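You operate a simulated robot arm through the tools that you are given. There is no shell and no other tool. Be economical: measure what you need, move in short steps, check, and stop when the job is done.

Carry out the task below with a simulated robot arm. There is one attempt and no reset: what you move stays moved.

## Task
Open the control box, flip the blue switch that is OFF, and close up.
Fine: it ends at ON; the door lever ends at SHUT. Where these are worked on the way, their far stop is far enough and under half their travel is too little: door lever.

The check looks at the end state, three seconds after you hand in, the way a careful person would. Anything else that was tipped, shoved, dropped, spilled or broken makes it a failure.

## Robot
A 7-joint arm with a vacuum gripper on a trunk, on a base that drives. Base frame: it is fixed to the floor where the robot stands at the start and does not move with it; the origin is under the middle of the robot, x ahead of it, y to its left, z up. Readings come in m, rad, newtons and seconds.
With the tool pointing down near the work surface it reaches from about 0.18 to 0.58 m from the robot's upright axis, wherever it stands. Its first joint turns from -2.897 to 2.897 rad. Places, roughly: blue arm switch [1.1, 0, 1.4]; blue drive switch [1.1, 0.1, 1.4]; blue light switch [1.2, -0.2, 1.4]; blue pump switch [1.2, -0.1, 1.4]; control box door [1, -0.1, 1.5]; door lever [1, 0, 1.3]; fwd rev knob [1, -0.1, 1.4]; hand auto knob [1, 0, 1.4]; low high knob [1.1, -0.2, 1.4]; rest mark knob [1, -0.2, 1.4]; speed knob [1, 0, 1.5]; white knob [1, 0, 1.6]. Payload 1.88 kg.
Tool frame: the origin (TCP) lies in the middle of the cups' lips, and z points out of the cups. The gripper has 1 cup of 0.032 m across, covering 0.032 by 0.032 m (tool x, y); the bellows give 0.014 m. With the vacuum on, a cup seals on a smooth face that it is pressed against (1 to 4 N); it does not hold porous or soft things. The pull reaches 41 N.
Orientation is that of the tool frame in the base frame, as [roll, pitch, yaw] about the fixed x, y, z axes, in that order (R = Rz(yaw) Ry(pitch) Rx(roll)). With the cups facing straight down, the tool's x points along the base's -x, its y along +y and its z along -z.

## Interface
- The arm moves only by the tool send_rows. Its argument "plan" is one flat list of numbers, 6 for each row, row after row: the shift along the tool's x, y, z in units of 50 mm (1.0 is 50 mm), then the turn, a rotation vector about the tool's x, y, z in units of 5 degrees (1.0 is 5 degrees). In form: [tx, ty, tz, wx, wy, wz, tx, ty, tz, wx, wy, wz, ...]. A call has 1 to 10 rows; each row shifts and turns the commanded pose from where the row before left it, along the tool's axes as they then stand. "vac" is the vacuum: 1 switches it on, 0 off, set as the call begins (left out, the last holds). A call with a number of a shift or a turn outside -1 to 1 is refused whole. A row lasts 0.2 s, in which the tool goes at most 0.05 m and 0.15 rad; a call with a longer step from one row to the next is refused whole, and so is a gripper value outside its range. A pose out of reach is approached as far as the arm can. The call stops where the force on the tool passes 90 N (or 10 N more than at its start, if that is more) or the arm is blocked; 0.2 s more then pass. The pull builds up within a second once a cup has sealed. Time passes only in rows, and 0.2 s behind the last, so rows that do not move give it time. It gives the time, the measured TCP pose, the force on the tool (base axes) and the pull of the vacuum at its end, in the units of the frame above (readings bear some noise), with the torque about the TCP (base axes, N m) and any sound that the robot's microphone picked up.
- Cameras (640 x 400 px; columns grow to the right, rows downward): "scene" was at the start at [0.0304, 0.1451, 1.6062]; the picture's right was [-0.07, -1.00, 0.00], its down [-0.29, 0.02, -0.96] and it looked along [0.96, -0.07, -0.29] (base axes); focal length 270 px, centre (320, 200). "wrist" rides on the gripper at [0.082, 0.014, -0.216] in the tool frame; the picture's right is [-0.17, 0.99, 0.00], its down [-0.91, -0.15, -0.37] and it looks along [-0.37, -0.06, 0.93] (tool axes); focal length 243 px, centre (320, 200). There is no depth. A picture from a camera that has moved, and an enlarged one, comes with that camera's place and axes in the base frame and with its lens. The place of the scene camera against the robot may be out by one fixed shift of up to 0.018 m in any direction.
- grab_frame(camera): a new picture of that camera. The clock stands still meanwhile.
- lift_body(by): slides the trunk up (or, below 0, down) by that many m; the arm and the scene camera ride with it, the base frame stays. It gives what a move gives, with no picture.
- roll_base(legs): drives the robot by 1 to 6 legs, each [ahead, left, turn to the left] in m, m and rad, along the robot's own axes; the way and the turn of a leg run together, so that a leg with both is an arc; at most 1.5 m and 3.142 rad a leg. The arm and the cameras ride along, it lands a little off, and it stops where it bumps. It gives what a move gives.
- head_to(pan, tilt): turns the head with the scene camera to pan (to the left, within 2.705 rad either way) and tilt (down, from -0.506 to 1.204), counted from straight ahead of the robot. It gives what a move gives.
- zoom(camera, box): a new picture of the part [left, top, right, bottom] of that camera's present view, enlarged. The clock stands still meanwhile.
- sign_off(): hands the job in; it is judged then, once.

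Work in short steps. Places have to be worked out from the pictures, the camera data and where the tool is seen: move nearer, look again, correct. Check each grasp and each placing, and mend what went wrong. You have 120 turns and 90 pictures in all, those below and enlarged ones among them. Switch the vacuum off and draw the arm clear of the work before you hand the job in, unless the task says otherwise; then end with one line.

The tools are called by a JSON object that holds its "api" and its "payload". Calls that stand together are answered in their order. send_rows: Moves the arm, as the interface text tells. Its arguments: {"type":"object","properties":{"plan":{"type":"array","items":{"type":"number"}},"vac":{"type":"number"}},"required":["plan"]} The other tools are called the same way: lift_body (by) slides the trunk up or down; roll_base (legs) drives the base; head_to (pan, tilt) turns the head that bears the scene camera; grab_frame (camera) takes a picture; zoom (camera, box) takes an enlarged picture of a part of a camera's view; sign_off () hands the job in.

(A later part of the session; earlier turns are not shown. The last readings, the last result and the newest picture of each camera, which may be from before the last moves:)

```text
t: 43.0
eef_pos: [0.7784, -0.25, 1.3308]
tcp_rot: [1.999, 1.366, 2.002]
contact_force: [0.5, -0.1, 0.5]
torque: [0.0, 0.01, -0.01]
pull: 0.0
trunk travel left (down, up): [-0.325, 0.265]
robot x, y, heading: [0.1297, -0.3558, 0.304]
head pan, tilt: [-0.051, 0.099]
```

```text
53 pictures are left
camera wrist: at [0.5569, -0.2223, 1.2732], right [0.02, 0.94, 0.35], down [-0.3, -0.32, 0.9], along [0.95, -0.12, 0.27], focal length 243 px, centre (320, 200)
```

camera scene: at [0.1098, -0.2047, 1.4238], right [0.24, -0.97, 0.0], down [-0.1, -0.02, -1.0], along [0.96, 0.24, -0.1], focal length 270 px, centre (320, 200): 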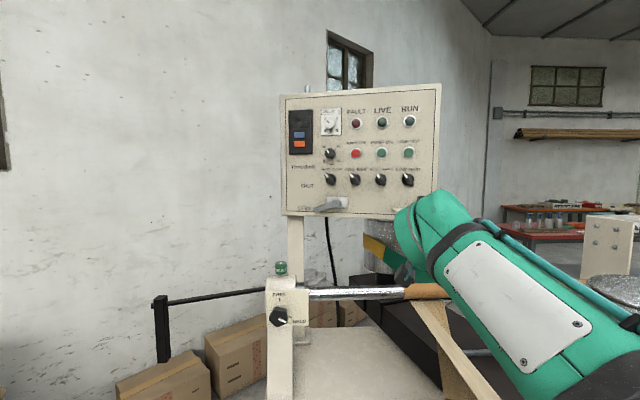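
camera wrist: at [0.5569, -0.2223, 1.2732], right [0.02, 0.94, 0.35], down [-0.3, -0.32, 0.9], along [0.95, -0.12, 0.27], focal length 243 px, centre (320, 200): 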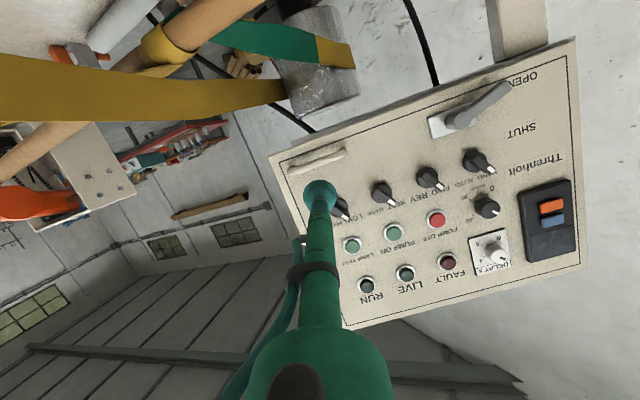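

The door's free edge is near (0.90, -0.34). I level the tool, then shift it 0.25 m to the right, clear of the edge.

{"api": "send_rows", "payload": {"plan": [0, 0, 0, 0, 0, -1, 0, 0, 0, 0, 0, -1, 0, 0, 0, 0, -1, 0, 0, -0.8, 0, 0, 0, 0, 0, -0.8, 0, 0, 0, 0, 0, -0.8, 0, 0, 0, 0, 0, -0.8, 0, 0, 0, 0, 0, -0.8, 0, 0, 0, 0, 0, -0.8, 0, 0, 0, 0, 0, 0, 0, 0, 0, 0]}}

{"api": "send_rows", "payload": {"plan": [0, 0, 0, -1, 0, 0, 0, 0, 0, -1, 0, 0, 0, 0, 0, -1, 0, 0, 0, 0, 0, -1, 0, 0, 0, 0, 0, -1, 0, 0, 0, 0, 0, -1, 0, 0, 0, 0, 0, -1, 0, 0, 0, 0, 0, -1, 0, 0, 0, 0, 0, -0.8, 0, 0, 0, 0, 0, 0, 0, 0]}}

{"api": "grab_frame", "payload": {"camera": "scene"}}

{"api": "grab_frame", "payload": {"camera": "wrist"}}

```text
t: 44.9
eef_pos: [0.8237, -0.3773, 1.2617]
tcp_rot: [-2.923, 1.406, -2.772]
contact_force: [-0.1, -0.4, -0.8]
torque: [0.01, -0.02, 0.04]
pull: 0.0
trunk travel left (down, up): [-0.325, 0.265]
robot x, y, heading: [0.128, -0.3541, 0.299]
head pan, tilt: [-0.051, 0.099]
stopped in row 9: the arm was blocked; the commanded pose is now the measured one
```

```text
t: 46.7
eef_pos: [0.8138, -0.3633, 1.265]
tcp_rot: [2.575, 1.398, -2.876]
contact_force: [-33.8, 32.8, -8.0]
torque: [2.99, 0.23, -11.92]
pull: 0.2
trunk travel left (down, up): [-0.325, 0.265]
robot x, y, heading: [0.1258, -0.3521, 0.304]
head pan, tilt: [-0.051, 0.099]
stopped in row 8: the force on the tool passed its limit at 108 N (the readings are from after the stop); the commanded pose is now the measured one
```

```text
52 pictures are left
camera scene: at [0.1043, -0.1994, 1.4234], right [0.25, -0.97, 0.0], down [-0.09, -0.03, -1.0], along [0.96, 0.25, -0.1], focal length 270 px, centre (320, 200)
```

scene: 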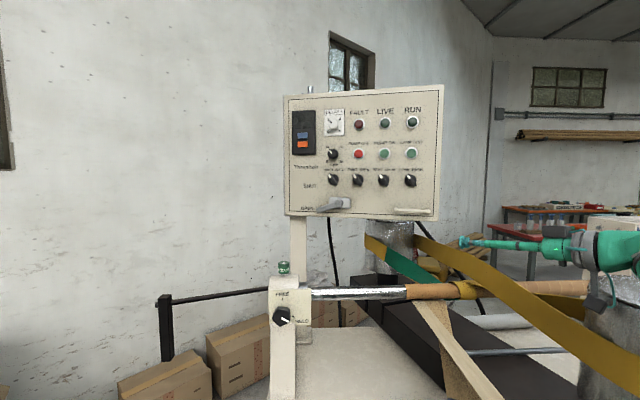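

```text
51 pictures are left
camera wrist: at [0.6485, -0.5165, 1.218], right [-0.7, 0.67, 0.25], down [0.02, -0.34, 0.94], along [0.72, 0.66, 0.22], focal length 243 px, centre (320, 200)
```

wrist: 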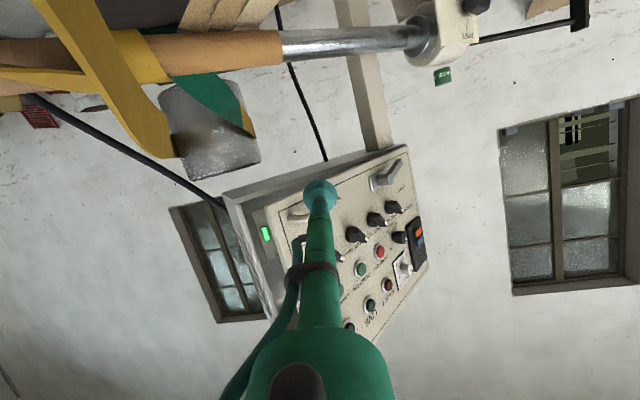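

Something pushed on the gripper's right side (~0.25 m behind the tip). I look to the right with the head to see what is there.

{"api": "head_to", "payload": {"pan": -0.8, "tilt": 0.3}}

{"api": "grab_frame", "payload": {"camera": "scene"}}

```text
t: 47.8
eef_pos: [0.8154, -0.3643, 1.2641]
tcp_rot: [2.588, 1.399, -2.865]
contact_force: [-38.8, 49.3, -5.5]
torque: [3.32, 0.95, -15.85]
pull: 0.0
trunk travel left (down, up): [-0.325, 0.265]
robot x, y, heading: [0.1306, -0.3544, 0.302]
head pan, tilt: [-0.799, 0.3]
```

```text
50 pictures are left
camera scene: at [0.0972, -0.2655, 1.4048], right [-0.48, -0.88, 0.0], down [-0.26, 0.14, -0.96], along [0.84, -0.46, -0.29], focal length 270 px, centre (320, 200)
```

scene: 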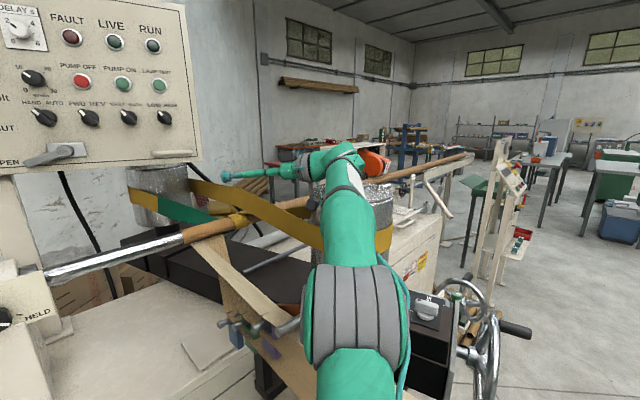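

The grinder's drum/pole is beside the wrist. I relieve the contact by moving tool-left (away from it) 30 mm, then up 100 mm.

{"api": "send_rows", "payload": {"plan": [0, 0.2, 0, 0, 0, 0, 0, 0.2, 0, 0, 0, 0, -0.2, 0.2, -0.2, 0, 0, 0, -0.5, 0, 0, 0, 0, 0, -0.5, 0, 0, 0, 0, 0, -0.5, 0, 0, 0, 0, 0, -0.3, 0, 0, 0, 0, 0, 0, 0, 0, 0, 0, 0]}}

{"api": "grab_frame", "payload": {"camera": "scene"}}

```text
t: 49.6
eef_pos: [0.8066, -0.3524, 1.3647]
tcp_rot: [2.582, 1.397, -2.87]
contact_force: [-0.2, -1.0, -0.8]
torque: [-0.02, -0.01, 0.01]
pull: 0.0
trunk travel left (down, up): [-0.325, 0.265]
robot x, y, heading: [0.1315, -0.355, 0.304]
head pan, tilt: [-0.799, 0.3]
```

```text
49 pictures are left
camera scene: at [0.1014, -0.2712, 1.4052], right [-0.48, -0.88, 0.0], down [-0.26, 0.14, -0.96], along [0.84, -0.46, -0.3], focal length 270 px, centre (320, 200)
```

scene: 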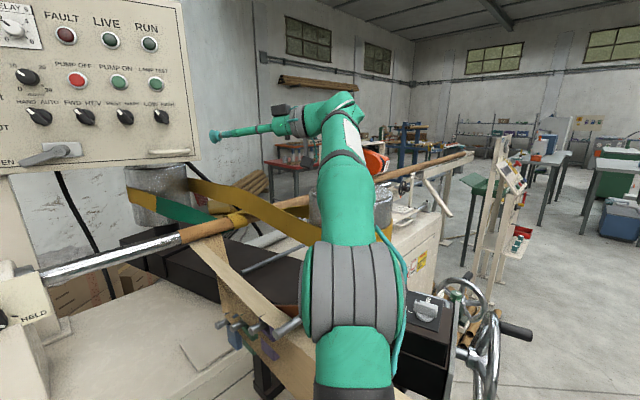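

Free again, nothing appears displaced. I level the tool, turn it to yaw 30°, and raise it to about z 1.49 to stay above the grinder parts.

{"api": "send_rows", "payload": {"plan": [-0.65, 0, 0, 0, 0, -1, -0.65, 0, 0, 0, -1, 0, -0.65, 0, 0, 0, -0.7, 0, -0.65, 0, 0, 0.9, 0, 0, 0, 0, 0, 0.9, 0, 0, 0, 0, 0, 0.9, 0, 0, 0, 0, 0, 0.9, 0, 0, 0, 0, 0, 0, 0, 0]}}

```text
t: 51.4
eef_pos: [0.8175, -0.3467, 1.4926]
tcp_rot: [1.697, 1.565, 2.217]
contact_force: [-0.6, -0.1, -0.3]
torque: [-0.04, 0.0, 0.0]
pull: 0.0
trunk travel left (down, up): [-0.325, 0.265]
robot x, y, heading: [0.1307, -0.3538, 0.306]
head pan, tilt: [-0.799, 0.3]
```

Level at z 1.49 with yaw 30°. Now 0.1 m to the right in small rows.

{"api": "send_rows", "payload": {"plan": [0, -0.5, 0, 0, 0, 0, 0, -0.5, 0, 0, 0, 0, 0, -0.5, 0, 0, 0, 0, 0, -0.5, 0, 0, 0, 0, 0, 0, 0, 0, 0, 0]}}

{"api": "head_to", "payload": {"pan": -0.4, "tilt": 0.2}}

{"api": "grab_frame", "payload": {"camera": "scene"}}

{"api": "grab_frame", "payload": {"camera": "wrist"}}

```text
t: 52.6
eef_pos: [0.865, -0.4335, 1.4907]
tcp_rot: [1.787, 1.563, 2.309]
contact_force: [-0.7, -0.8, 0.5]
torque: [-0.03, 0.01, 0.01]
pull: 0.1
trunk travel left (down, up): [-0.325, 0.265]
robot x, y, heading: [0.1279, -0.3529, 0.298]
head pan, tilt: [-0.799, 0.3]
```

```text
t: 53.5
eef_pos: [0.8657, -0.434, 1.4919]
tcp_rot: [1.738, 1.566, 2.26]
contact_force: [0.3, -0.8, 0.1]
torque: [0.0, -0.06, -0.02]
pull: 0.0
trunk travel left (down, up): [-0.325, 0.265]
robot x, y, heading: [0.1302, -0.353, 0.301]
head pan, tilt: [-0.4, 0.201]
```

```text
48 pictures are left
camera scene: at [0.1122, -0.2358, 1.4145], right [-0.1, -0.99, 0.0], down [-0.2, 0.02, -0.98], along [0.97, -0.1, -0.2], focal length 270 px, centre (320, 200)
```

scene: 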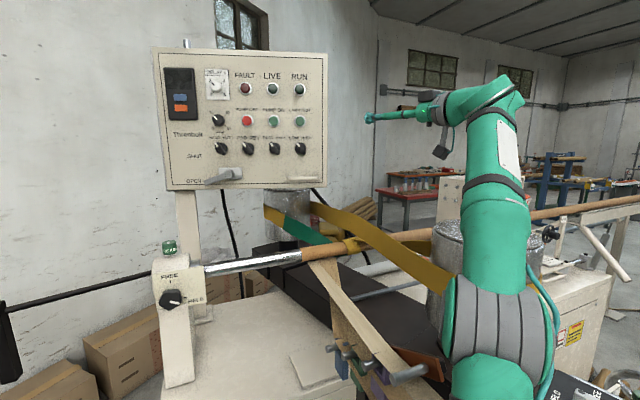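

```text
47 pictures are left
camera wrist: at [0.6726, -0.5281, 1.4112], right [-0.49, 0.85, 0.17], down [-0.24, -0.32, 0.91], along [0.84, 0.41, 0.37], focal length 243 px, centre (320, 200)
```

wrist: 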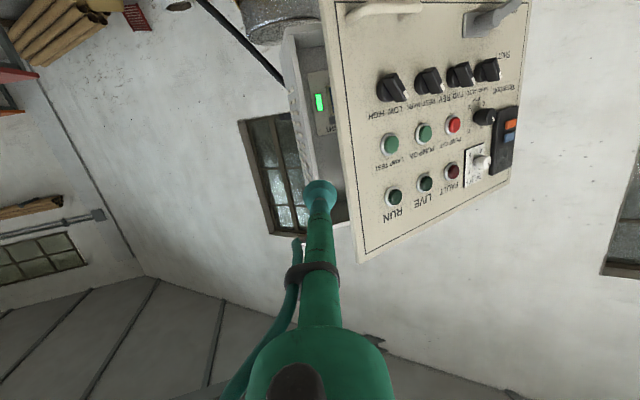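

The cup is to the right of the door's free edge with the gap visible behind. I go forward 0.13 m into the gap.

{"api": "send_rows", "payload": {"plan": [0, 0, 0.65, 0, 0, 0, 0, 0, 0.65, 0, 0, 0, 0, 0, 0.65, 0, 0, 0, 0, 0, 0.65, 0, 0, 0, 0, 0, 0, 0, 0, 0]}}

{"api": "grab_frame", "payload": {"camera": "wrist"}}

```text
t: 54.7
eef_pos: [0.9118, -0.3936, 1.4848]
tcp_rot: [-0.205, 1.559, 0.312]
contact_force: [-0.7, -1.3, -0.3]
torque: [0.0, -0.02, 0.03]
pull: 0.1
out of reach, approached as far as the arm can: row 1, 2, 3, 4
trunk travel left (down, up): [-0.325, 0.265]
robot x, y, heading: [0.1276, -0.3517, 0.291]
head pan, tilt: [-0.4, 0.201]
```

```text
46 pictures are left
camera wrist: at [0.7183, -0.4864, 1.4014], right [-0.49, 0.86, 0.16], down [-0.26, -0.32, 0.91], along [0.83, 0.4, 0.38], focal length 243 px, centre (320, 200)
```

wrist: 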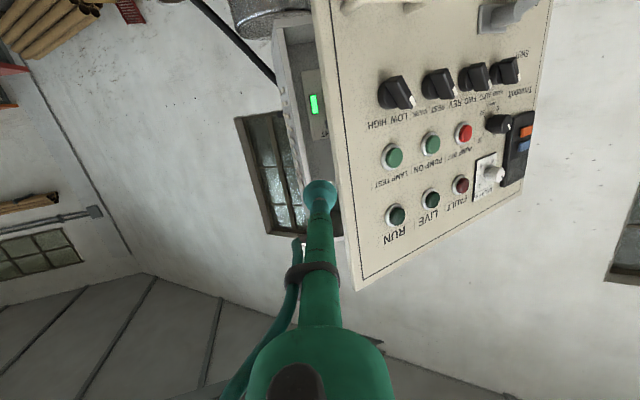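

Out of reach at this height; I raise the trunk 0.15 m and bring the tool back down relative to it, which gains reach.

{"api": "lift_body", "payload": {"by": 0.15}}

{"api": "send_rows", "payload": {"plan": [0.6, 0, 0, 0, 0, 0, 0.6, 0, 0, 0, 0, 0, 0.6, 0, 0, 0, 0, 0, 0.6, 0, 0, 0, 0, 0, 0, 0, 0.5, 0, 0, 0, 0, 0, 0.5, 0, 0, 0, 0, 0, 0.6, 0, 0, 0, 0, 0, 0, 0, 0, 0]}}

{"api": "grab_frame", "payload": {"camera": "wrist"}}

```text
t: 56.4
eef_pos: [0.9275, -0.388, 1.6201]
tcp_rot: [1.727, 1.564, 2.248]
contact_force: [-1.1, 0.7, 0.1]
torque: [-0.01, 0.04, 0.03]
pull: 0.0
trunk travel left (down, up): [-0.475, 0.115]
robot x, y, heading: [0.1296, -0.3596, 0.301]
head pan, tilt: [-0.4, 0.201]
```

```text
t: 58.2
eef_pos: [1.0225, -0.3724, 1.5372]
tcp_rot: [1.647, 1.564, 2.168]
contact_force: [-0.8, -0.3, 0.6]
torque: [0.04, -0.02, 0.03]
pull: 0.1
out of reach, approached as far as the arm can: row 2, 3, 4, 6, 7
trunk travel left (down, up): [-0.475, 0.115]
robot x, y, heading: [0.1246, -0.3542, 0.3]
head pan, tilt: [-0.4, 0.201]
```

```text
45 pictures are left
camera wrist: at [0.8275, -0.466, 1.4561], right [-0.49, 0.86, 0.17], down [-0.25, -0.32, 0.91], along [0.84, 0.4, 0.37], focal length 243 px, centre (320, 200)
```

wrist: 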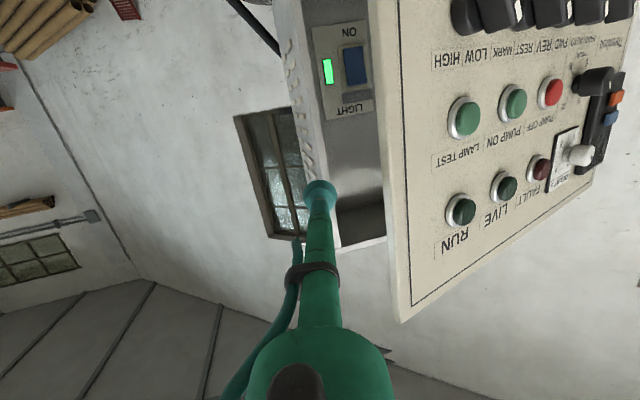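

The trunk raise works: the cup is at (1.02, -0.37) inside the gap, and the LIGHT switch is visible (ON, green lamp). Now I sweep tool-left to push the door open.

{"api": "send_rows", "payload": {"plan": [0, 0.5, 0, 0, 0, 0, 0, 0.5, 0, 0, 0, 0, 0, 0.5, 0, 0, 0, 0, 0, 0.5, 0, 0, 0, 0, 0, 0.5, 0, 0, 0, 0, 0, 0.5, -0.1, 0, 0, 0, 0, 0, 0, 0, 0, 0]}}

{"api": "grab_frame", "payload": {"camera": "wrist"}}

{"api": "grab_frame", "payload": {"camera": "scene"}}

```text
t: 59.3
eef_pos: [1.0013, -0.3158, 1.5526]
tcp_rot: [2.919, 1.557, -2.889]
contact_force: [-0.4, -23.0, 7.4]
torque: [-0.11, 0.36, 1.17]
pull: 0.0
out of reach, approached as far as the arm can: row 2, 3, 4, 5
trunk travel left (down, up): [-0.475, 0.115]
robot x, y, heading: [0.1276, -0.3566, 0.297]
head pan, tilt: [-0.4, 0.201]
stopped in row 5: the force on the tool passed its limit at 99 N (the readings are from after the stop); the commanded pose is now the measured one
```

```text
44 pictures are left
camera wrist: at [0.8025, -0.4035, 1.4753], right [-0.45, 0.88, 0.17], down [-0.25, -0.31, 0.92], along [0.86, 0.37, 0.36], focal length 243 px, centre (320, 200)
```

wrist: 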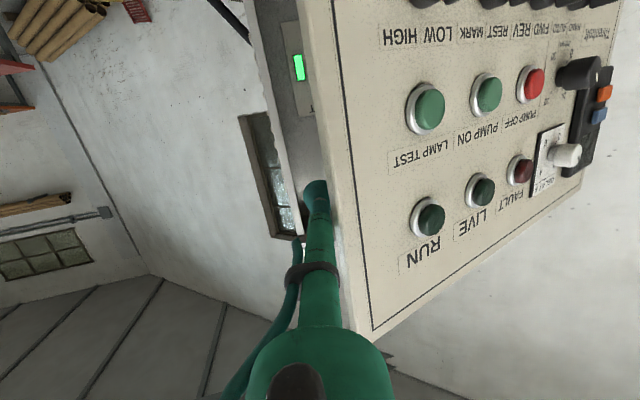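

```text
43 pictures are left
camera scene: at [0.1102, -0.2396, 1.5639], right [-0.11, -0.99, 0.0], down [-0.2, 0.02, -0.98], along [0.97, -0.1, -0.2], focal length 270 px, centre (320, 200)
```

scene: 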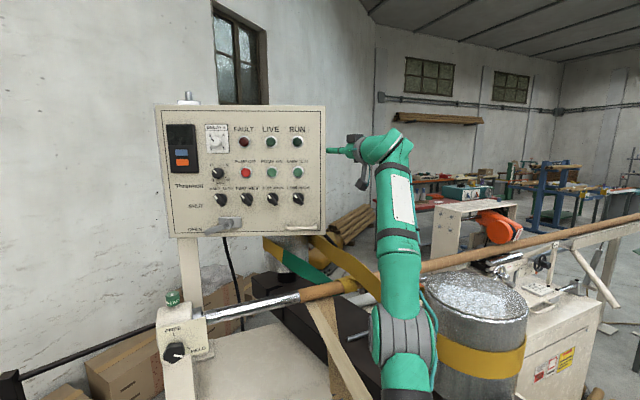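

The shaft only presses on the door's edge face, so the angle is too flat. I back out, drive 0.1 m ahead and then use a steeper yaw (about 55°) to get behind the edge.

{"api": "send_rows", "payload": {"plan": [0, -0.5, 0, 0, 0, 0, 0, -0.5, 0, 0, 0, 0, 0, 0, -0.6, 0, 0, 0, 0, 0, -0.6, 0, 0, 0, 0, -0.4, -0.6, 0, 0, 0, 0, 0, 0, 0, 0, 0]}}

{"api": "roll_base", "payload": {"legs": [[0.1, 0, 0]]}}

{"api": "send_rows", "payload": {"plan": [0, 0, 0, -1, 0, 0, 0, 0, 0, -1, 0, 0, 0, 0, 0, -1, 0, 0, 0, 0, 0, -1, 0, 0, 0, 0, 0, -1, 0, 0, 0, 0, 0, 0, 0, 0]}}

{"api": "grab_frame", "payload": {"camera": "wrist"}}

{"api": "grab_frame", "payload": {"camera": "scene"}}

```text
t: 60.7
eef_pos: [0.9605, -0.4211, 1.5546]
tcp_rot: [2.824, 1.549, -2.972]
contact_force: [-1.5, -0.4, 0.6]
torque: [0.02, 0.03, 0.05]
pull: 0.0
out of reach, approached as far as the arm can: row 2, 4, 5
trunk travel left (down, up): [-0.475, 0.115]
robot x, y, heading: [0.1279, -0.3557, 0.295]
head pan, tilt: [-0.4, 0.201]
```

```text
t: 61.9
eef_pos: [1.0142, -0.362, 1.5763]
tcp_rot: [-1.769, 1.556, -1.263]
contact_force: [-0.2, -0.1, 0.2]
torque: [0.0, 0.01, -0.01]
pull: 0.1
trunk travel left (down, up): [-0.475, 0.115]
robot x, y, heading: [0.2148, -0.3179, 0.309]
head pan, tilt: [-0.4, 0.201]
```

```text
t: 63.5
eef_pos: [1.0371, -0.3129, 1.5001]
tcp_rot: [-3.079, 1.526, -2.264]
contact_force: [0.1, -0.2, -0.5]
torque: [0.04, -0.02, 0.06]
pull: 0.1
out of reach, approached as far as the arm can: row 1, 2, 3, 4, 5
trunk travel left (down, up): [-0.475, 0.115]
robot x, y, heading: [0.2079, -0.3063, 0.318]
head pan, tilt: [-0.4, 0.201]
stopped in row 6: the arm was blocked; the commanded pose is now the measured one
```

```text
42 pictures are left
camera wrist: at [0.8765, -0.4622, 1.4283], right [-0.71, 0.68, 0.16], down [-0.12, -0.35, 0.93], along [0.69, 0.64, 0.33], focal length 243 px, centre (320, 200)
```

wrist: 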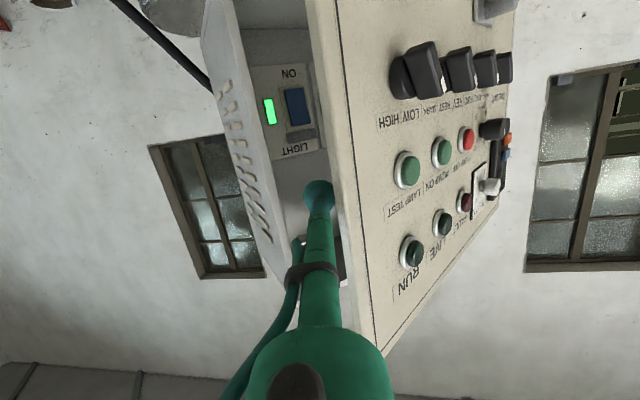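

```text
41 pictures are left
camera scene: at [0.1761, -0.1844, 1.5638], right [-0.08, -1.0, 0.0], down [-0.19, 0.01, -0.98], along [0.98, -0.08, -0.19], focal length 270 px, centre (320, 200)
```

scene: 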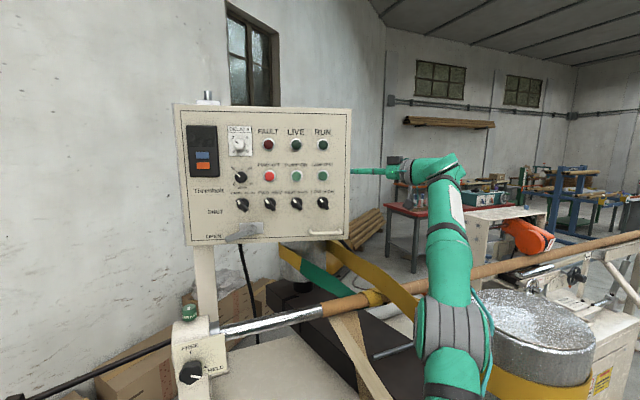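

The cup is now well behind the door edge with yaw 47°. I pull along the door's arc (back and left).

{"api": "send_rows", "payload": {"plan": [0, 0.42, -0.28, 0, 0, 0, 0, 0.42, -0.28, 0, 0, 0, 0, 0.42, -0.28, 0, 0, 0, 0, 0.42, -0.28, 0, 0, 0, 0, 0.42, -0.28, 0, 0, 0, 0, 0, 0, 0, 0, 0]}}

{"api": "grab_frame", "payload": {"camera": "wrist"}}

{"api": "grab_frame", "payload": {"camera": "scene"}}

```text
t: 64.9
eef_pos: [0.9348, -0.3042, 1.4891]
tcp_rot: [2.86, 1.518, -2.609]
contact_force: [0.1, 0.0, 0.0]
torque: [-0.03, 0.0, 0.0]
pull: 0.1
trunk travel left (down, up): [-0.475, 0.115]
robot x, y, heading: [0.2162, -0.3106, 0.311]
head pan, tilt: [-0.4, 0.201]
```

```text
40 pictures are left
camera wrist: at [0.7731, -0.4532, 1.4197], right [-0.71, 0.68, 0.18], down [-0.1, -0.35, 0.93], along [0.7, 0.64, 0.32], focal length 243 px, centre (320, 200)
```

wrist: 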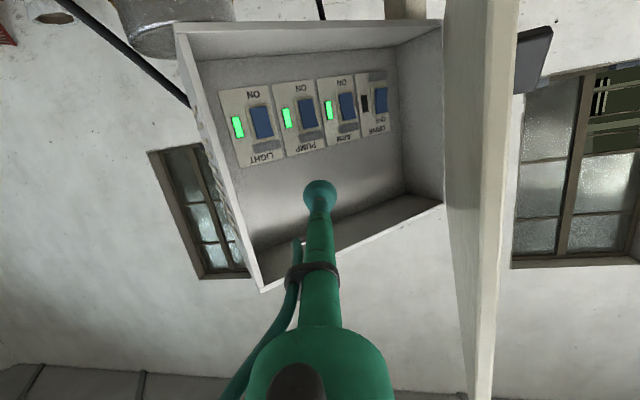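

```text
39 pictures are left
camera scene: at [0.1968, -0.1955, 1.5645], right [-0.09, -1.0, 0.0], down [-0.2, 0.02, -0.98], along [0.98, -0.08, -0.2], focal length 270 px, centre (320, 200)
```

scene: 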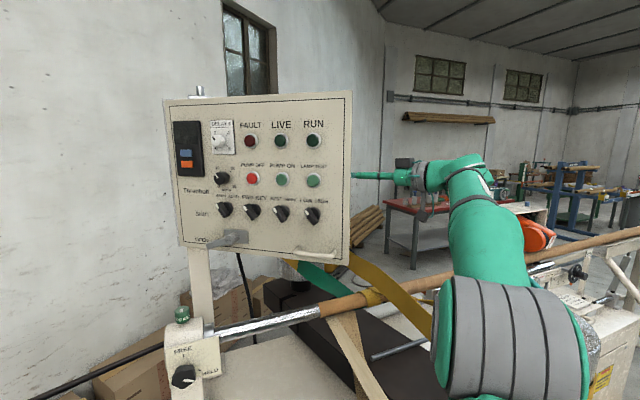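

The door opens nicely and all four switches show: LIGHT, PUMP, ARM lit green, DRIVE dark (OFF). I continue sweeping left to open wider.

{"api": "send_rows", "payload": {"plan": [0, 0.5, 0, 0, 0, 0, 0, 0.5, 0, 0, 0, 0, 0, 0.5, 0, 0, 0, 0, 0, 0.5, 0, 0, 0, 0, 0, 0.5, 0, 0, 0, 0, 0, 0.5, 0, 0, 0, 0, 0, 0, 0, 0, 0, 0]}}

{"api": "grab_frame", "payload": {"camera": "wrist"}}

{"api": "grab_frame", "payload": {"camera": "scene"}}

```text
t: 66.5
eef_pos: [0.8245, -0.2013, 1.4907]
tcp_rot: [2.857, 1.519, -2.615]
contact_force: [0.1, -0.2, 0.2]
torque: [-0.04, -0.03, -0.02]
pull: 0.0
trunk travel left (down, up): [-0.475, 0.115]
robot x, y, heading: [0.2174, -0.3122, 0.315]
head pan, tilt: [-0.4, 0.201]
```

```text
38 pictures are left
camera wrist: at [0.6639, -0.3492, 1.4218], right [-0.71, 0.68, 0.18], down [-0.1, -0.35, 0.93], along [0.7, 0.64, 0.32], focal length 243 px, centre (320, 200)
```

wrist: 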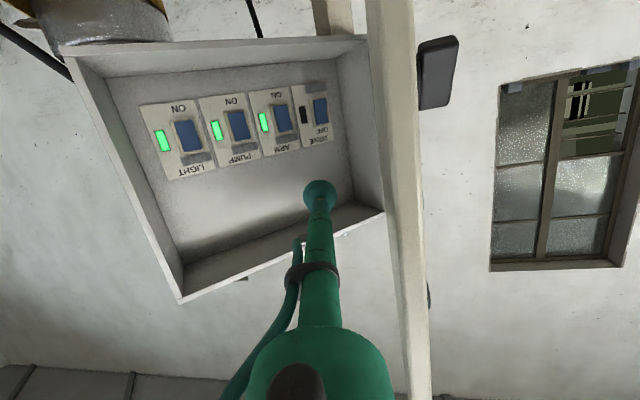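

```text
37 pictures are left
camera scene: at [0.1969, -0.1955, 1.5645], right [-0.09, -1.0, 0.0], down [-0.2, 0.02, -0.98], along [0.98, -0.08, -0.2], focal length 270 px, centre (320, 200)
```

scene: 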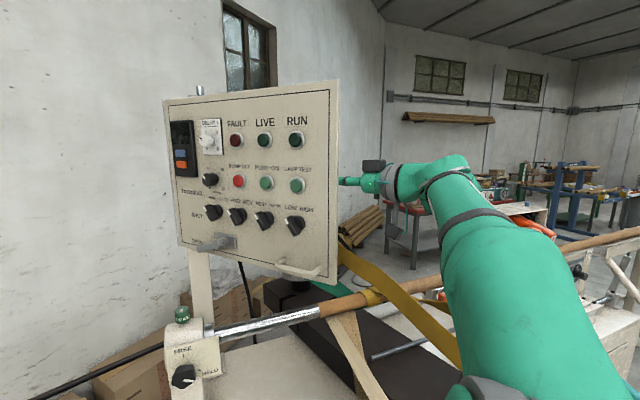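

About 50–55° open. I continue the sweep.

{"api": "send_rows", "payload": {"plan": [0, 0.5, 0, 0, 0, 0, 0, 0.5, 0, 0, 0, 0, 0, 0.5, 0, 0, 0, 0, 0, 0.5, 0, 0, 0, 0, 0, 0.5, 0, 0, 0, 0, 0, 0.5, 0, 0, 0, 0, 0, 0, 0, 0, 0, 0]}}

{"api": "grab_frame", "payload": {"camera": "wrist"}}

{"api": "grab_frame", "payload": {"camera": "scene"}}

```text
t: 68.1
eef_pos: [0.728, -0.1094, 1.4864]
tcp_rot: [2.682, 1.502, -2.807]
contact_force: [-0.4, 1.1, -0.8]
torque: [0.01, 0.01, 0.04]
pull: 0.2
trunk travel left (down, up): [-0.475, 0.115]
robot x, y, heading: [0.2156, -0.31, 0.31]
head pan, tilt: [-0.4, 0.201]
```

```text
36 pictures are left
camera wrist: at [0.5632, -0.2555, 1.4195], right [-0.69, 0.69, 0.2], down [-0.09, -0.35, 0.93], along [0.72, 0.63, 0.31], focal length 243 px, centre (320, 200)
```

wrist: 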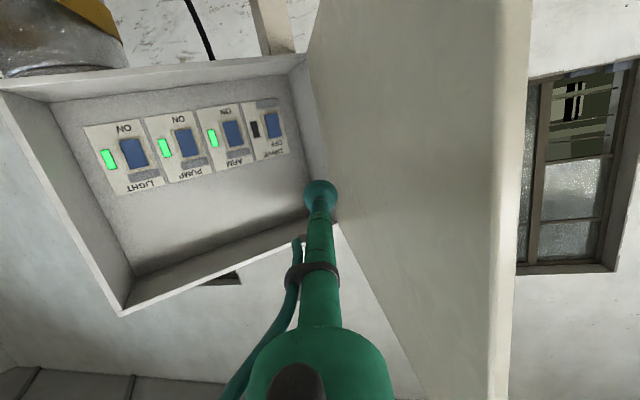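

```text
35 pictures are left
camera scene: at [0.1972, -0.1957, 1.5652], right [-0.09, -1.0, 0.0], down [-0.2, 0.02, -0.98], along [0.98, -0.08, -0.2], focal length 270 px, centre (320, 200)
```

scene: 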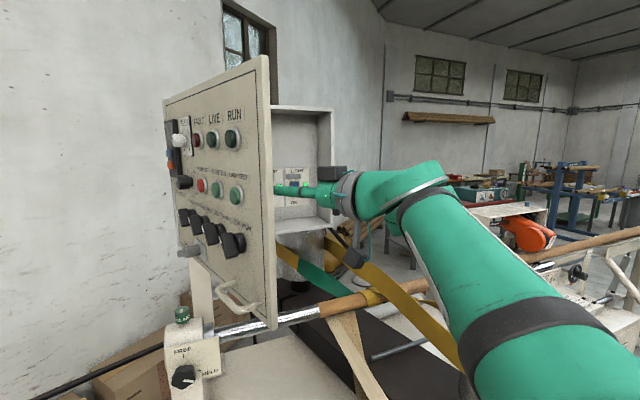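

About 75° open. One more sweep of 0.12 m to clear the DRIVE switch.

{"api": "send_rows", "payload": {"plan": [0, 0.5, 0, 0, 0, 0, 0, 0.5, 0, 0, 0, 0, 0, 0.5, 0, 0, 0, 0, 0, 0.5, 0, 0, 0, 0, 0, 0.4, 0, 0, 0, 0, 0, 0, 0, 0, 0, 0]}}

{"api": "grab_frame", "payload": {"camera": "scene"}}

```text
t: 68.8
eef_pos: [0.7693, -0.1503, 1.4329]
tcp_rot: [2.528, 1.391, -3.134]
contact_force: [0.2, -0.5, 0.5]
torque: [0.03, -0.01, 0.05]
pull: 0.1
trunk travel left (down, up): [-0.475, 0.115]
robot x, y, heading: [0.211, -0.3134, 0.306]
head pan, tilt: [-0.4, 0.201]
stopped in row 3: the arm was blocked; the commanded pose is now the measured one
```

```text
34 pictures are left
camera scene: at [0.1982, -0.1957, 1.5619], right [-0.09, -1.0, 0.0], down [-0.2, 0.02, -0.98], along [0.98, -0.08, -0.2], focal length 270 px, centre (320, 200)
```

scene: 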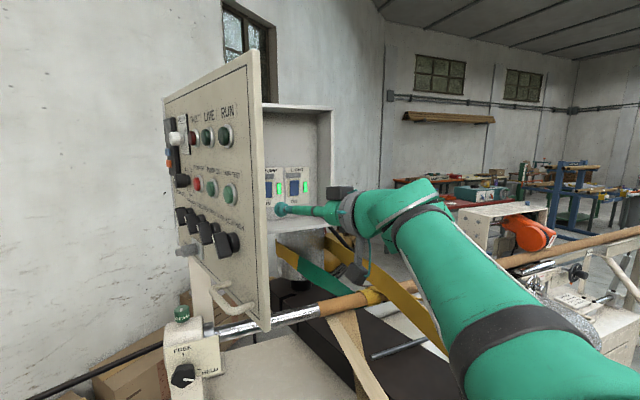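

The arm is too close to push further there; the door stands ~77° open, fine with an approach from the right. DRIVE switch triangulates to about (1.110, 0.118, 1.405). I zoom in on it.

{"api": "grab_frame", "payload": {"camera": "wrist"}}

{"api": "zoom", "payload": {"camera": "scene", "box": [250, 140, 340, 230]}}

```text
33 pictures are left
camera wrist: at [0.5744, -0.2625, 1.3864], right [-0.53, 0.8, 0.27], down [-0.05, -0.34, 0.94], along [0.84, 0.49, 0.22], focal length 243 px, centre (320, 200)
```

wrist: 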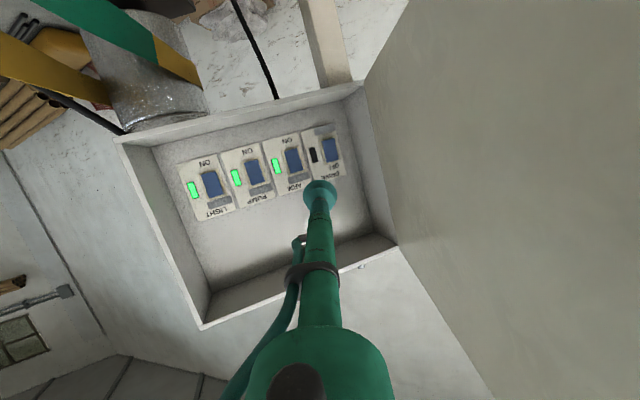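

```text
4.44 times, centred on (295, 185) of scene
camera zoom: at [0.1982, -0.1957, 1.5619], right [-0.09, -1.0, 0.0], down [-0.2, 0.02, -0.98], along [0.98, -0.08, -0.2], focal length 1200 px, centre (431, 267)
```

zoom: 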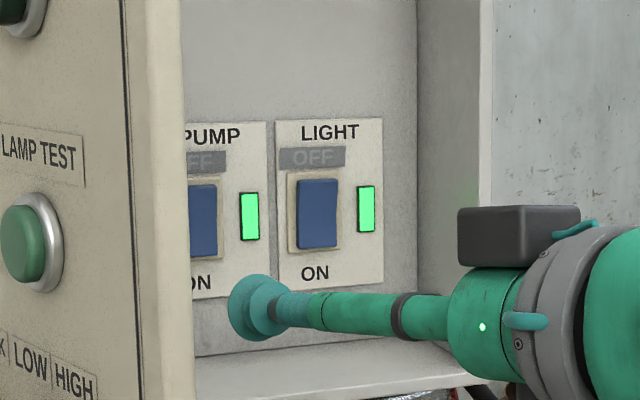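

{"api": "zoom", "payload": {"camera": "wrist", "box": [230, 110, 370, 210]}}

```text
4.00 times, centred on (300, 160) of wrist
camera zoom: at [0.5744, -0.2625, 1.3864], right [-0.53, 0.8, 0.27], down [-0.05, -0.34, 0.94], along [0.84, 0.49, 0.22], focal length 970 px, centre (400, 360)
```

zoom: 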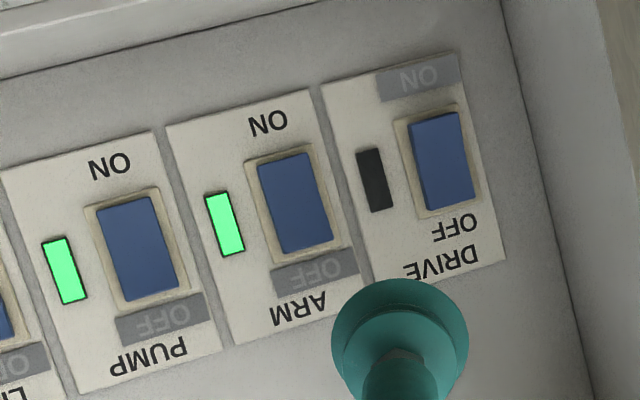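

DRIVE's OFF label is lit at its top, ON is at the bottom, so I must press the rocker's lower half, at about (1.11, 0.121, 1.383). I drive 0.08 m ahead for reach and level the tool (yaw ~36°).

{"api": "roll_base", "payload": {"legs": [[0.08, 0, 0]]}}

{"api": "send_rows", "payload": {"plan": [0, 0, 0, 0, 0, -0.6, 0, 0, 0, 0, 0, -0.6, 0, 0, 0, 0, -0.9, 0, 0, 0, 0, 0, -0.8, 0, 0, 0, 0, 0, 0, 0]}}

{"api": "grab_frame", "payload": {"camera": "wrist"}}

```text
t: 69.8
eef_pos: [0.8414, -0.123, 1.4366]
tcp_rot: [2.531, 1.393, -3.132]
contact_force: [0.1, -0.2, -0.2]
torque: [0.0, 0.02, 0.01]
pull: 0.1
trunk travel left (down, up): [-0.475, 0.115]
robot x, y, heading: [0.2882, -0.2912, 0.313]
head pan, tilt: [-0.4, 0.201]
```

```text
t: 71.2
eef_pos: [0.8783, -0.1274, 1.3926]
tcp_rot: [2.359, 1.486, 2.986]
contact_force: [-0.5, 0.2, 0.6]
torque: [0.03, -0.03, 0.0]
pull: 0.1
trunk travel left (down, up): [-0.475, 0.115]
robot x, y, heading: [0.2899, -0.2911, 0.315]
head pan, tilt: [-0.4, 0.201]
stopped in row 5: the arm was blocked; the commanded pose is now the measured one
```

```text
30 pictures are left
camera wrist: at [0.6898, -0.2424, 1.3263], right [-0.56, 0.79, 0.23], down [-0.13, -0.36, 0.92], along [0.81, 0.49, 0.31], focal length 243 px, centre (320, 200)
```

wrist: 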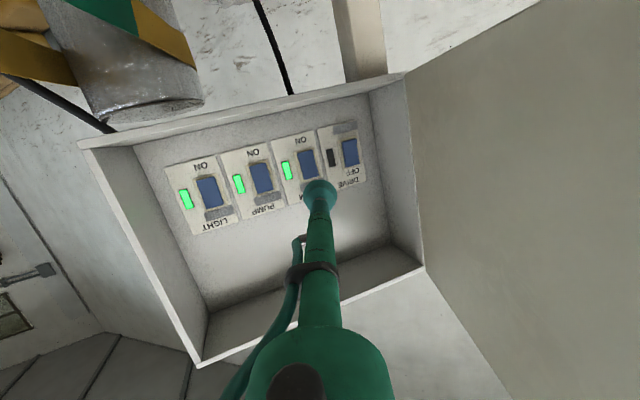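

The DRIVE position is confirmed. I move diagonally forward/left toward a standoff about 7 cm from the switch.

{"api": "send_rows", "payload": {"plan": [0, 0.22, 0.75, 0, 0, 0, 0, 0.21, 0.75, 0, 0, 0, 0, 0.21, 0.75, 0, 0, 0, -0.1, 0.21, 0.75, 0, 0, -0.3, 0, 0.21, 0.75, 0, -0.3, -0.3, 0, 0.21, 0.75, 0, -0.3, 0, 0, 0, 0.6, 0, 0, 0, 0, 0, 0, 0, 0, 0]}}

{"api": "grab_frame", "payload": {"camera": "wrist"}}

```text
t: 73.0
eef_pos: [1.0423, 0.0788, 1.3907]
tcp_rot: [2.44, 1.563, 3.075]
contact_force: [-0.6, 0.0, 0.8]
torque: [0.01, -0.01, 0.0]
pull: 0.1
trunk travel left (down, up): [-0.475, 0.115]
robot x, y, heading: [0.289, -0.2885, 0.307]
head pan, tilt: [-0.4, 0.201]
```

```text
29 pictures are left
camera wrist: at [0.8603, -0.0379, 1.3127], right [-0.59, 0.79, 0.17], down [-0.2, -0.35, 0.92], along [0.79, 0.5, 0.36], focal length 243 px, centre (320, 200)
```

wrist: 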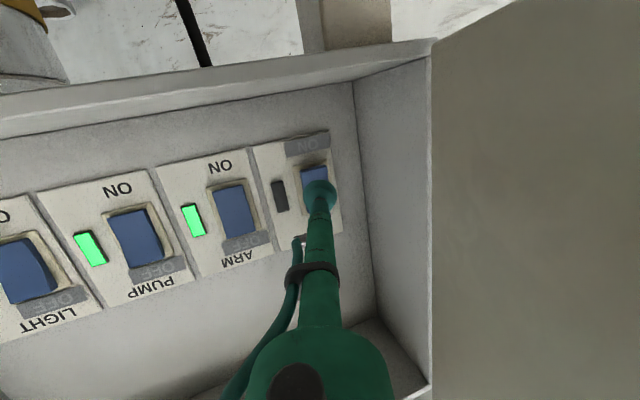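

Level, about 80 mm away. I shift 9 mm right, 4 mm down and close in to ~2 cm.

{"api": "send_rows", "payload": {"plan": [0.08, -0.19, 0.2, 0, 0, 0, 0, 0, 0.4, 0, 0, 0, 0, 0, 0.4, 0, 0, 0, 0, 0, 0, 0, 0, 0]}}

{"api": "zoom", "payload": {"camera": "wrist", "box": [220, 90, 420, 250]}}

```text
t: 74.0
eef_pos: [1.087, 0.1005, 1.3863]
tcp_rot: [2.411, 1.563, 3.05]
contact_force: [-0.1, 0.3, 0.1]
torque: [0.0, -0.04, 0.0]
pull: 0.1
trunk travel left (down, up): [-0.475, 0.115]
robot x, y, heading: [0.2915, -0.2884, 0.315]
head pan, tilt: [-0.4, 0.201]
```

```text
2.50 times, centred on (320, 170) of wrist
camera zoom: at [0.9056, -0.0151, 1.3072], right [-0.58, 0.79, 0.17], down [-0.2, -0.35, 0.92], along [0.79, 0.5, 0.36], focal length 606 px, centre (320, 275)
```

zoom: 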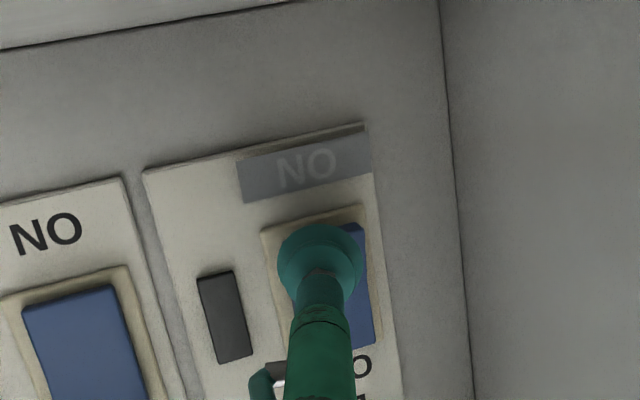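

The cup is over the ON end of the rocker. I press in by small steps.

{"api": "send_rows", "payload": {"plan": [0, 0, 0.12, 0, 0, 0, 0, 0, 0.12, 0, 0, 0, 0, 0, 0.12, 0, 0, 0, 0, 0, 0.12, 0, 0, 0]}}

{"api": "zoom", "payload": {"camera": "wrist", "box": [220, 90, 420, 250]}}

```text
t: 75.0
eef_pos: [1.1056, 0.1139, 1.3872]
tcp_rot: [2.362, 1.565, 3.0]
contact_force: [-2.8, -1.1, -0.9]
torque: [0.06, -0.02, -0.02]
pull: 0.1
trunk travel left (down, up): [-0.475, 0.115]
robot x, y, heading: [0.2894, -0.2898, 0.317]
head pan, tilt: [-0.4, 0.201]
```

```text
2.50 times, centred on (320, 170) of wrist
camera zoom: at [0.9245, -0.0029, 1.3077], right [-0.59, 0.79, 0.17], down [-0.2, -0.35, 0.92], along [0.78, 0.5, 0.36], focal length 606 px, centre (320, 275)
```

zoom: 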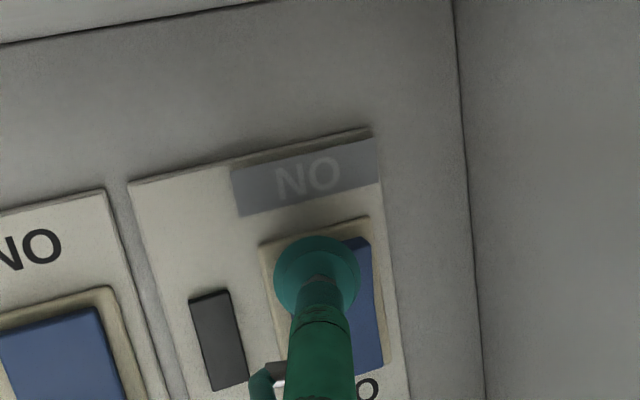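

Contact begun (3 N). I press further in steps of 6 mm.

{"api": "send_rows", "payload": {"plan": [0.02, 0.04, 0.12, 0, 0, 0, 0.02, 0.04, 0.12, 0, 0, 0, 0, 0, 0.1, 0, 0, 0, 0, 0, 0, 0, 0, 0]}}

{"api": "zoom", "payload": {"camera": "wrist", "box": [220, 90, 420, 250]}}

```text
t: 76.0
eef_pos: [1.1166, 0.1245, 1.3843]
tcp_rot: [2.328, 1.564, 2.966]
contact_force: [-21.4, -15.6, -9.4]
torque: [0.42, -0.36, -0.39]
pull: 0.2
trunk travel left (down, up): [-0.475, 0.115]
robot x, y, heading: [0.2889, -0.2883, 0.305]
head pan, tilt: [-0.4, 0.201]
heard: click
```

```text
2.50 times, centred on (320, 170) of wrist
camera zoom: at [0.9342, 0.0084, 1.3056], right [-0.58, 0.79, 0.17], down [-0.2, -0.35, 0.92], along [0.79, 0.5, 0.36], focal length 606 px, centre (320, 275)
```

zoom: 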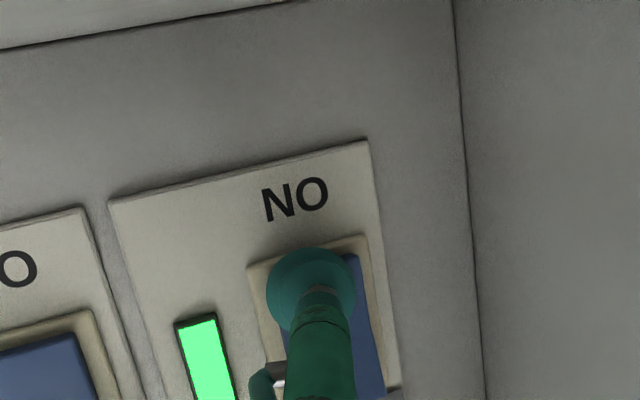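

Click heard, the DRIVE lamp is green and ON lit. I retract from the switch, then move right, clear of the door.

{"api": "send_rows", "payload": {"plan": [0, 0, -0.3, 0, 0, 0, 0, 0, -0.5, 0, 0, 0, 0, 0, -0.7, 0, 0, 0, 0, 0, -0.8, 0, 0, 0, 0, 0, -0.8, 0, 0, 0, 0, -0.7, -0.2, 0, 0, 0, 0, -0.7, -0.2, 0, 0, 0, 0, -0.7, -0.2, 0, 0, 0, 0, 0, 0, 0, 0, 0]}}

{"api": "grab_frame", "payload": {"camera": "wrist"}}

```text
t: 78.0
eef_pos: [1.0312, -0.0681, 1.3886]
tcp_rot: [2.318, 1.565, 2.952]
contact_force: [-0.2, 0.6, 0.2]
torque: [-0.02, -0.01, -0.01]
pull: 0.0
trunk travel left (down, up): [-0.475, 0.115]
robot x, y, heading: [0.2896, -0.2898, 0.315]
head pan, tilt: [-0.4, 0.201]
```

```text
25 pictures are left
camera wrist: at [0.8499, -0.1848, 1.3083], right [-0.58, 0.79, 0.17], down [-0.21, -0.35, 0.92], along [0.78, 0.5, 0.37], focal length 243 px, centre (320, 200)
```

wrist: 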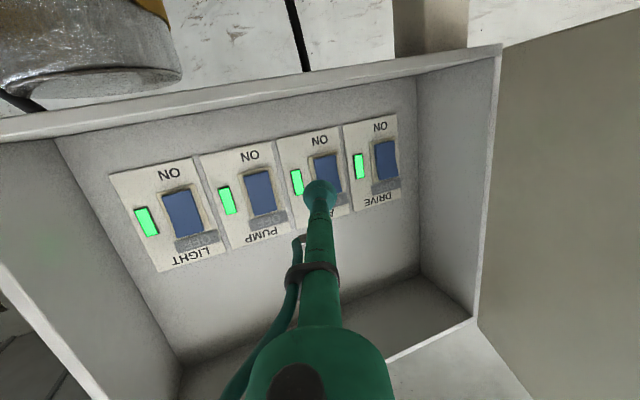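

All four switches are ON. I pull back, turn to face along the box normal, then drive the base back 0.36 m.

{"api": "send_rows", "payload": {"plan": [0, -0.3, -0.4, 0.95, 0, 0, 0, -0.3, -0.4, 0.95, 0, 0, 0, 0, -0.5, 0.95, 0, 0, 0, 0, -0.5, 0.85, 0, 0, 0, 0, 0, 0, 0, 0]}}

{"api": "roll_base", "payload": {"legs": [[-0.36, 0, 0]]}}

{"api": "head_to", "payload": {"pan": 0.0, "tilt": 0.2}}

{"api": "grab_frame", "payload": {"camera": "scene"}}

```text
t: 78.8
eef_pos: [1.07, -0.1176, 1.2352]
tcp_rot: [2.744, 1.351, -3.1]
contact_force: [-0.1, -0.1, 1.5]
torque: [-0.01, 0.0, -0.02]
pull: 0.0
trunk travel left (down, up): [-0.475, 0.115]
robot x, y, heading: [0.2906, -0.2878, 0.318]
head pan, tilt: [-0.4, 0.201]
stopped in row 3: the arm was blocked; the commanded pose is now the measured one
```

```text
t: 81.1
eef_pos: [0.7286, -0.2259, 1.2374]
tcp_rot: [2.739, 1.353, -3.096]
contact_force: [0.2, -0.3, -0.6]
torque: [-0.03, 0.0, 0.0]
pull: 0.0
trunk travel left (down, up): [-0.475, 0.115]
robot x, y, heading: [-0.0515, -0.3968, 0.31]
head pan, tilt: [-0.4, 0.201]
```

```text
t: 81.9
eef_pos: [0.7285, -0.2266, 1.2355]
tcp_rot: [2.741, 1.348, -3.093]
contact_force: [0.5, 0.3, -0.1]
torque: [0.03, -0.02, 0.04]
pull: 0.0
trunk travel left (down, up): [-0.475, 0.115]
robot x, y, heading: [-0.0497, -0.4011, 0.307]
head pan, tilt: [0.0, 0.201]
```

```text
24 pictures are left
camera scene: at [-0.0729, -0.245, 1.5646], right [0.31, -0.95, 0.0], down [-0.19, -0.06, -0.98], along [0.93, 0.3, -0.2], focal length 270 px, centre (320, 200)
```

scene: 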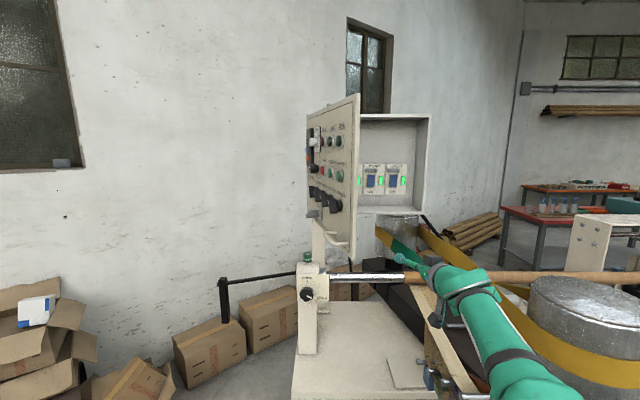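

The tool sagged a little; I raise it 0.25 m, lower the trunk 0.2 m (better posture), then level.

{"api": "send_rows", "payload": {"plan": [-0.81, 0.07, -0.17, 0, 0, 0, -0.81, 0.07, -0.17, 0, 0, 0, -0.81, 0.07, -0.17, 0, 0, 0, -0.81, 0.07, -0.17, 0, 0, 0, -0.81, 0.07, -0.17, 0, 0, 0, -0.81, 0.07, -0.17, 0, 0, 0, 0, 0, 0, 0, 0, 0]}}

{"api": "lift_body", "payload": {"by": -0.2}}

{"api": "send_rows", "payload": {"plan": [-0.6, 0, 0, 0, 0, -1, -0.6, 0, 0, 0, -0.8, 0, -0.6, 0, 0, 0, -0.8, 0, 0, 0, 0, 0.6, -0.7, 0, 0, 0, 0, 0.6, 0, 0, 0, 0, 0, 0.5, 0, 0, 0, 0, 0, 0, 0, 0]}}

```text
t: 83.5
eef_pos: [0.7246, -0.2253, 1.4867]
tcp_rot: [2.738, 1.353, -3.096]
contact_force: [0.6, 0.1, -0.7]
torque: [0.01, 0.0, 0.02]
pull: 0.2
trunk travel left (down, up): [-0.475, 0.115]
robot x, y, heading: [-0.0489, -0.3999, 0.312]
head pan, tilt: [0.0, 0.201]
```

```text
t: 85.7
eef_pos: [0.7261, -0.2252, 1.2867]
tcp_rot: [2.741, 1.352, -3.093]
contact_force: [-0.2, -0.2, -0.3]
torque: [0.02, 0.01, 0.03]
pull: 0.1
trunk travel left (down, up): [-0.275, 0.315]
robot x, y, heading: [-0.0499, -0.4008, 0.316]
head pan, tilt: [0.0, 0.201]
```

```text
t: 87.3
eef_pos: [0.7413, -0.2203, 1.3735]
tcp_rot: [-1.585, 1.568, -1.279]
contact_force: [-0.3, -0.5, -0.9]
torque: [-0.03, 0.02, 0.01]
pull: 0.1
trunk travel left (down, up): [-0.275, 0.315]
robot x, y, heading: [-0.0481, -0.4006, 0.315]
head pan, tilt: [0.0, 0.201]
```

Level with yaw 17.5°. The door's free edge is about 0.47 m out from the hinge; I retract 0.2 m to pass in front of it.

{"api": "send_rows", "payload": {"plan": [0, 0, -0.7, 0, 0, 0, 0, 0, -0.7, 0, 0, 0, 0, 0, -0.7, 0, 0, 0, 0, 0, -0.7, 0, 0, 0, 0, 0, -0.7, 0, 0, 0, 0, 0, -0.5, 0, 0, 0, 0, 0, 0, 0, 0, 0]}}

{"api": "grab_frame", "payload": {"camera": "wrist"}}

```text
t: 88.9
eef_pos: [0.5557, -0.2803, 1.3696]
tcp_rot: [-3.115, 1.561, -2.804]
contact_force: [-0.3, 0.3, 0.4]
torque: [0.01, 0.01, -0.04]
pull: 0.0
trunk travel left (down, up): [-0.275, 0.315]
robot x, y, heading: [-0.0516, -0.3973, 0.318]
head pan, tilt: [0.0, 0.201]
```

```text
23 pictures are left
camera wrist: at [0.3449, -0.3322, 1.2919], right [-0.3, 0.94, 0.17], down [-0.3, -0.26, 0.92], along [0.91, 0.22, 0.36], focal length 243 px, centre (320, 200)
```

wrist: 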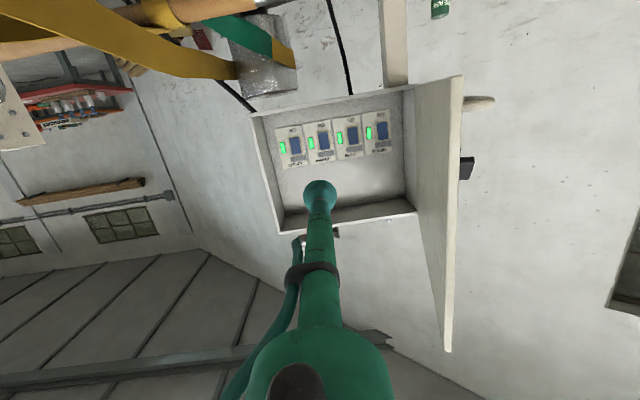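

The door edge is confirmed near (0.565, -0.115); TCP is 6 cm short of it. I cross 0.30 m to the left in front of it.

{"api": "send_rows", "payload": {"plan": [0, 0.75, -0.03, 0, 0, 0, 0, 0.75, -0.03, 0, 0, 0, 0, 0.75, 0, 0, 0, 0, 0, 0.75, 0, 0, 0, 0, 0, 0.75, 0, 0, 0, 0, 0, 0.75, 0, 0, 0, 0, 0, 0.75, 0, 0, 0, 0, 0, 0.75, 0, 0, 0, 0, 0, 0, 0, 0, 0, 0]}}

{"api": "grab_frame", "payload": {"camera": "wrist"}}

```text
t: 90.9
eef_pos: [0.4551, 0.0035, 1.3714]
tcp_rot: [-1.548, 1.57, -1.24]
contact_force: [-0.7, 0.3, -0.5]
torque: [0.01, 0.0, -0.02]
pull: 0.0
trunk travel left (down, up): [-0.275, 0.315]
robot x, y, heading: [-0.0552, -0.3962, 0.313]
head pan, tilt: [0.0, 0.201]
```

```text
22 pictures are left
camera wrist: at [0.2449, -0.0476, 1.2913], right [-0.3, 0.94, 0.16], down [-0.31, -0.26, 0.91], along [0.9, 0.22, 0.37], focal length 243 px, centre (320, 200)
```

wrist: 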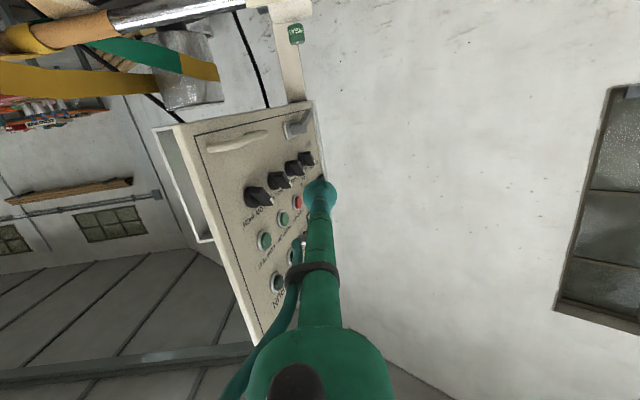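

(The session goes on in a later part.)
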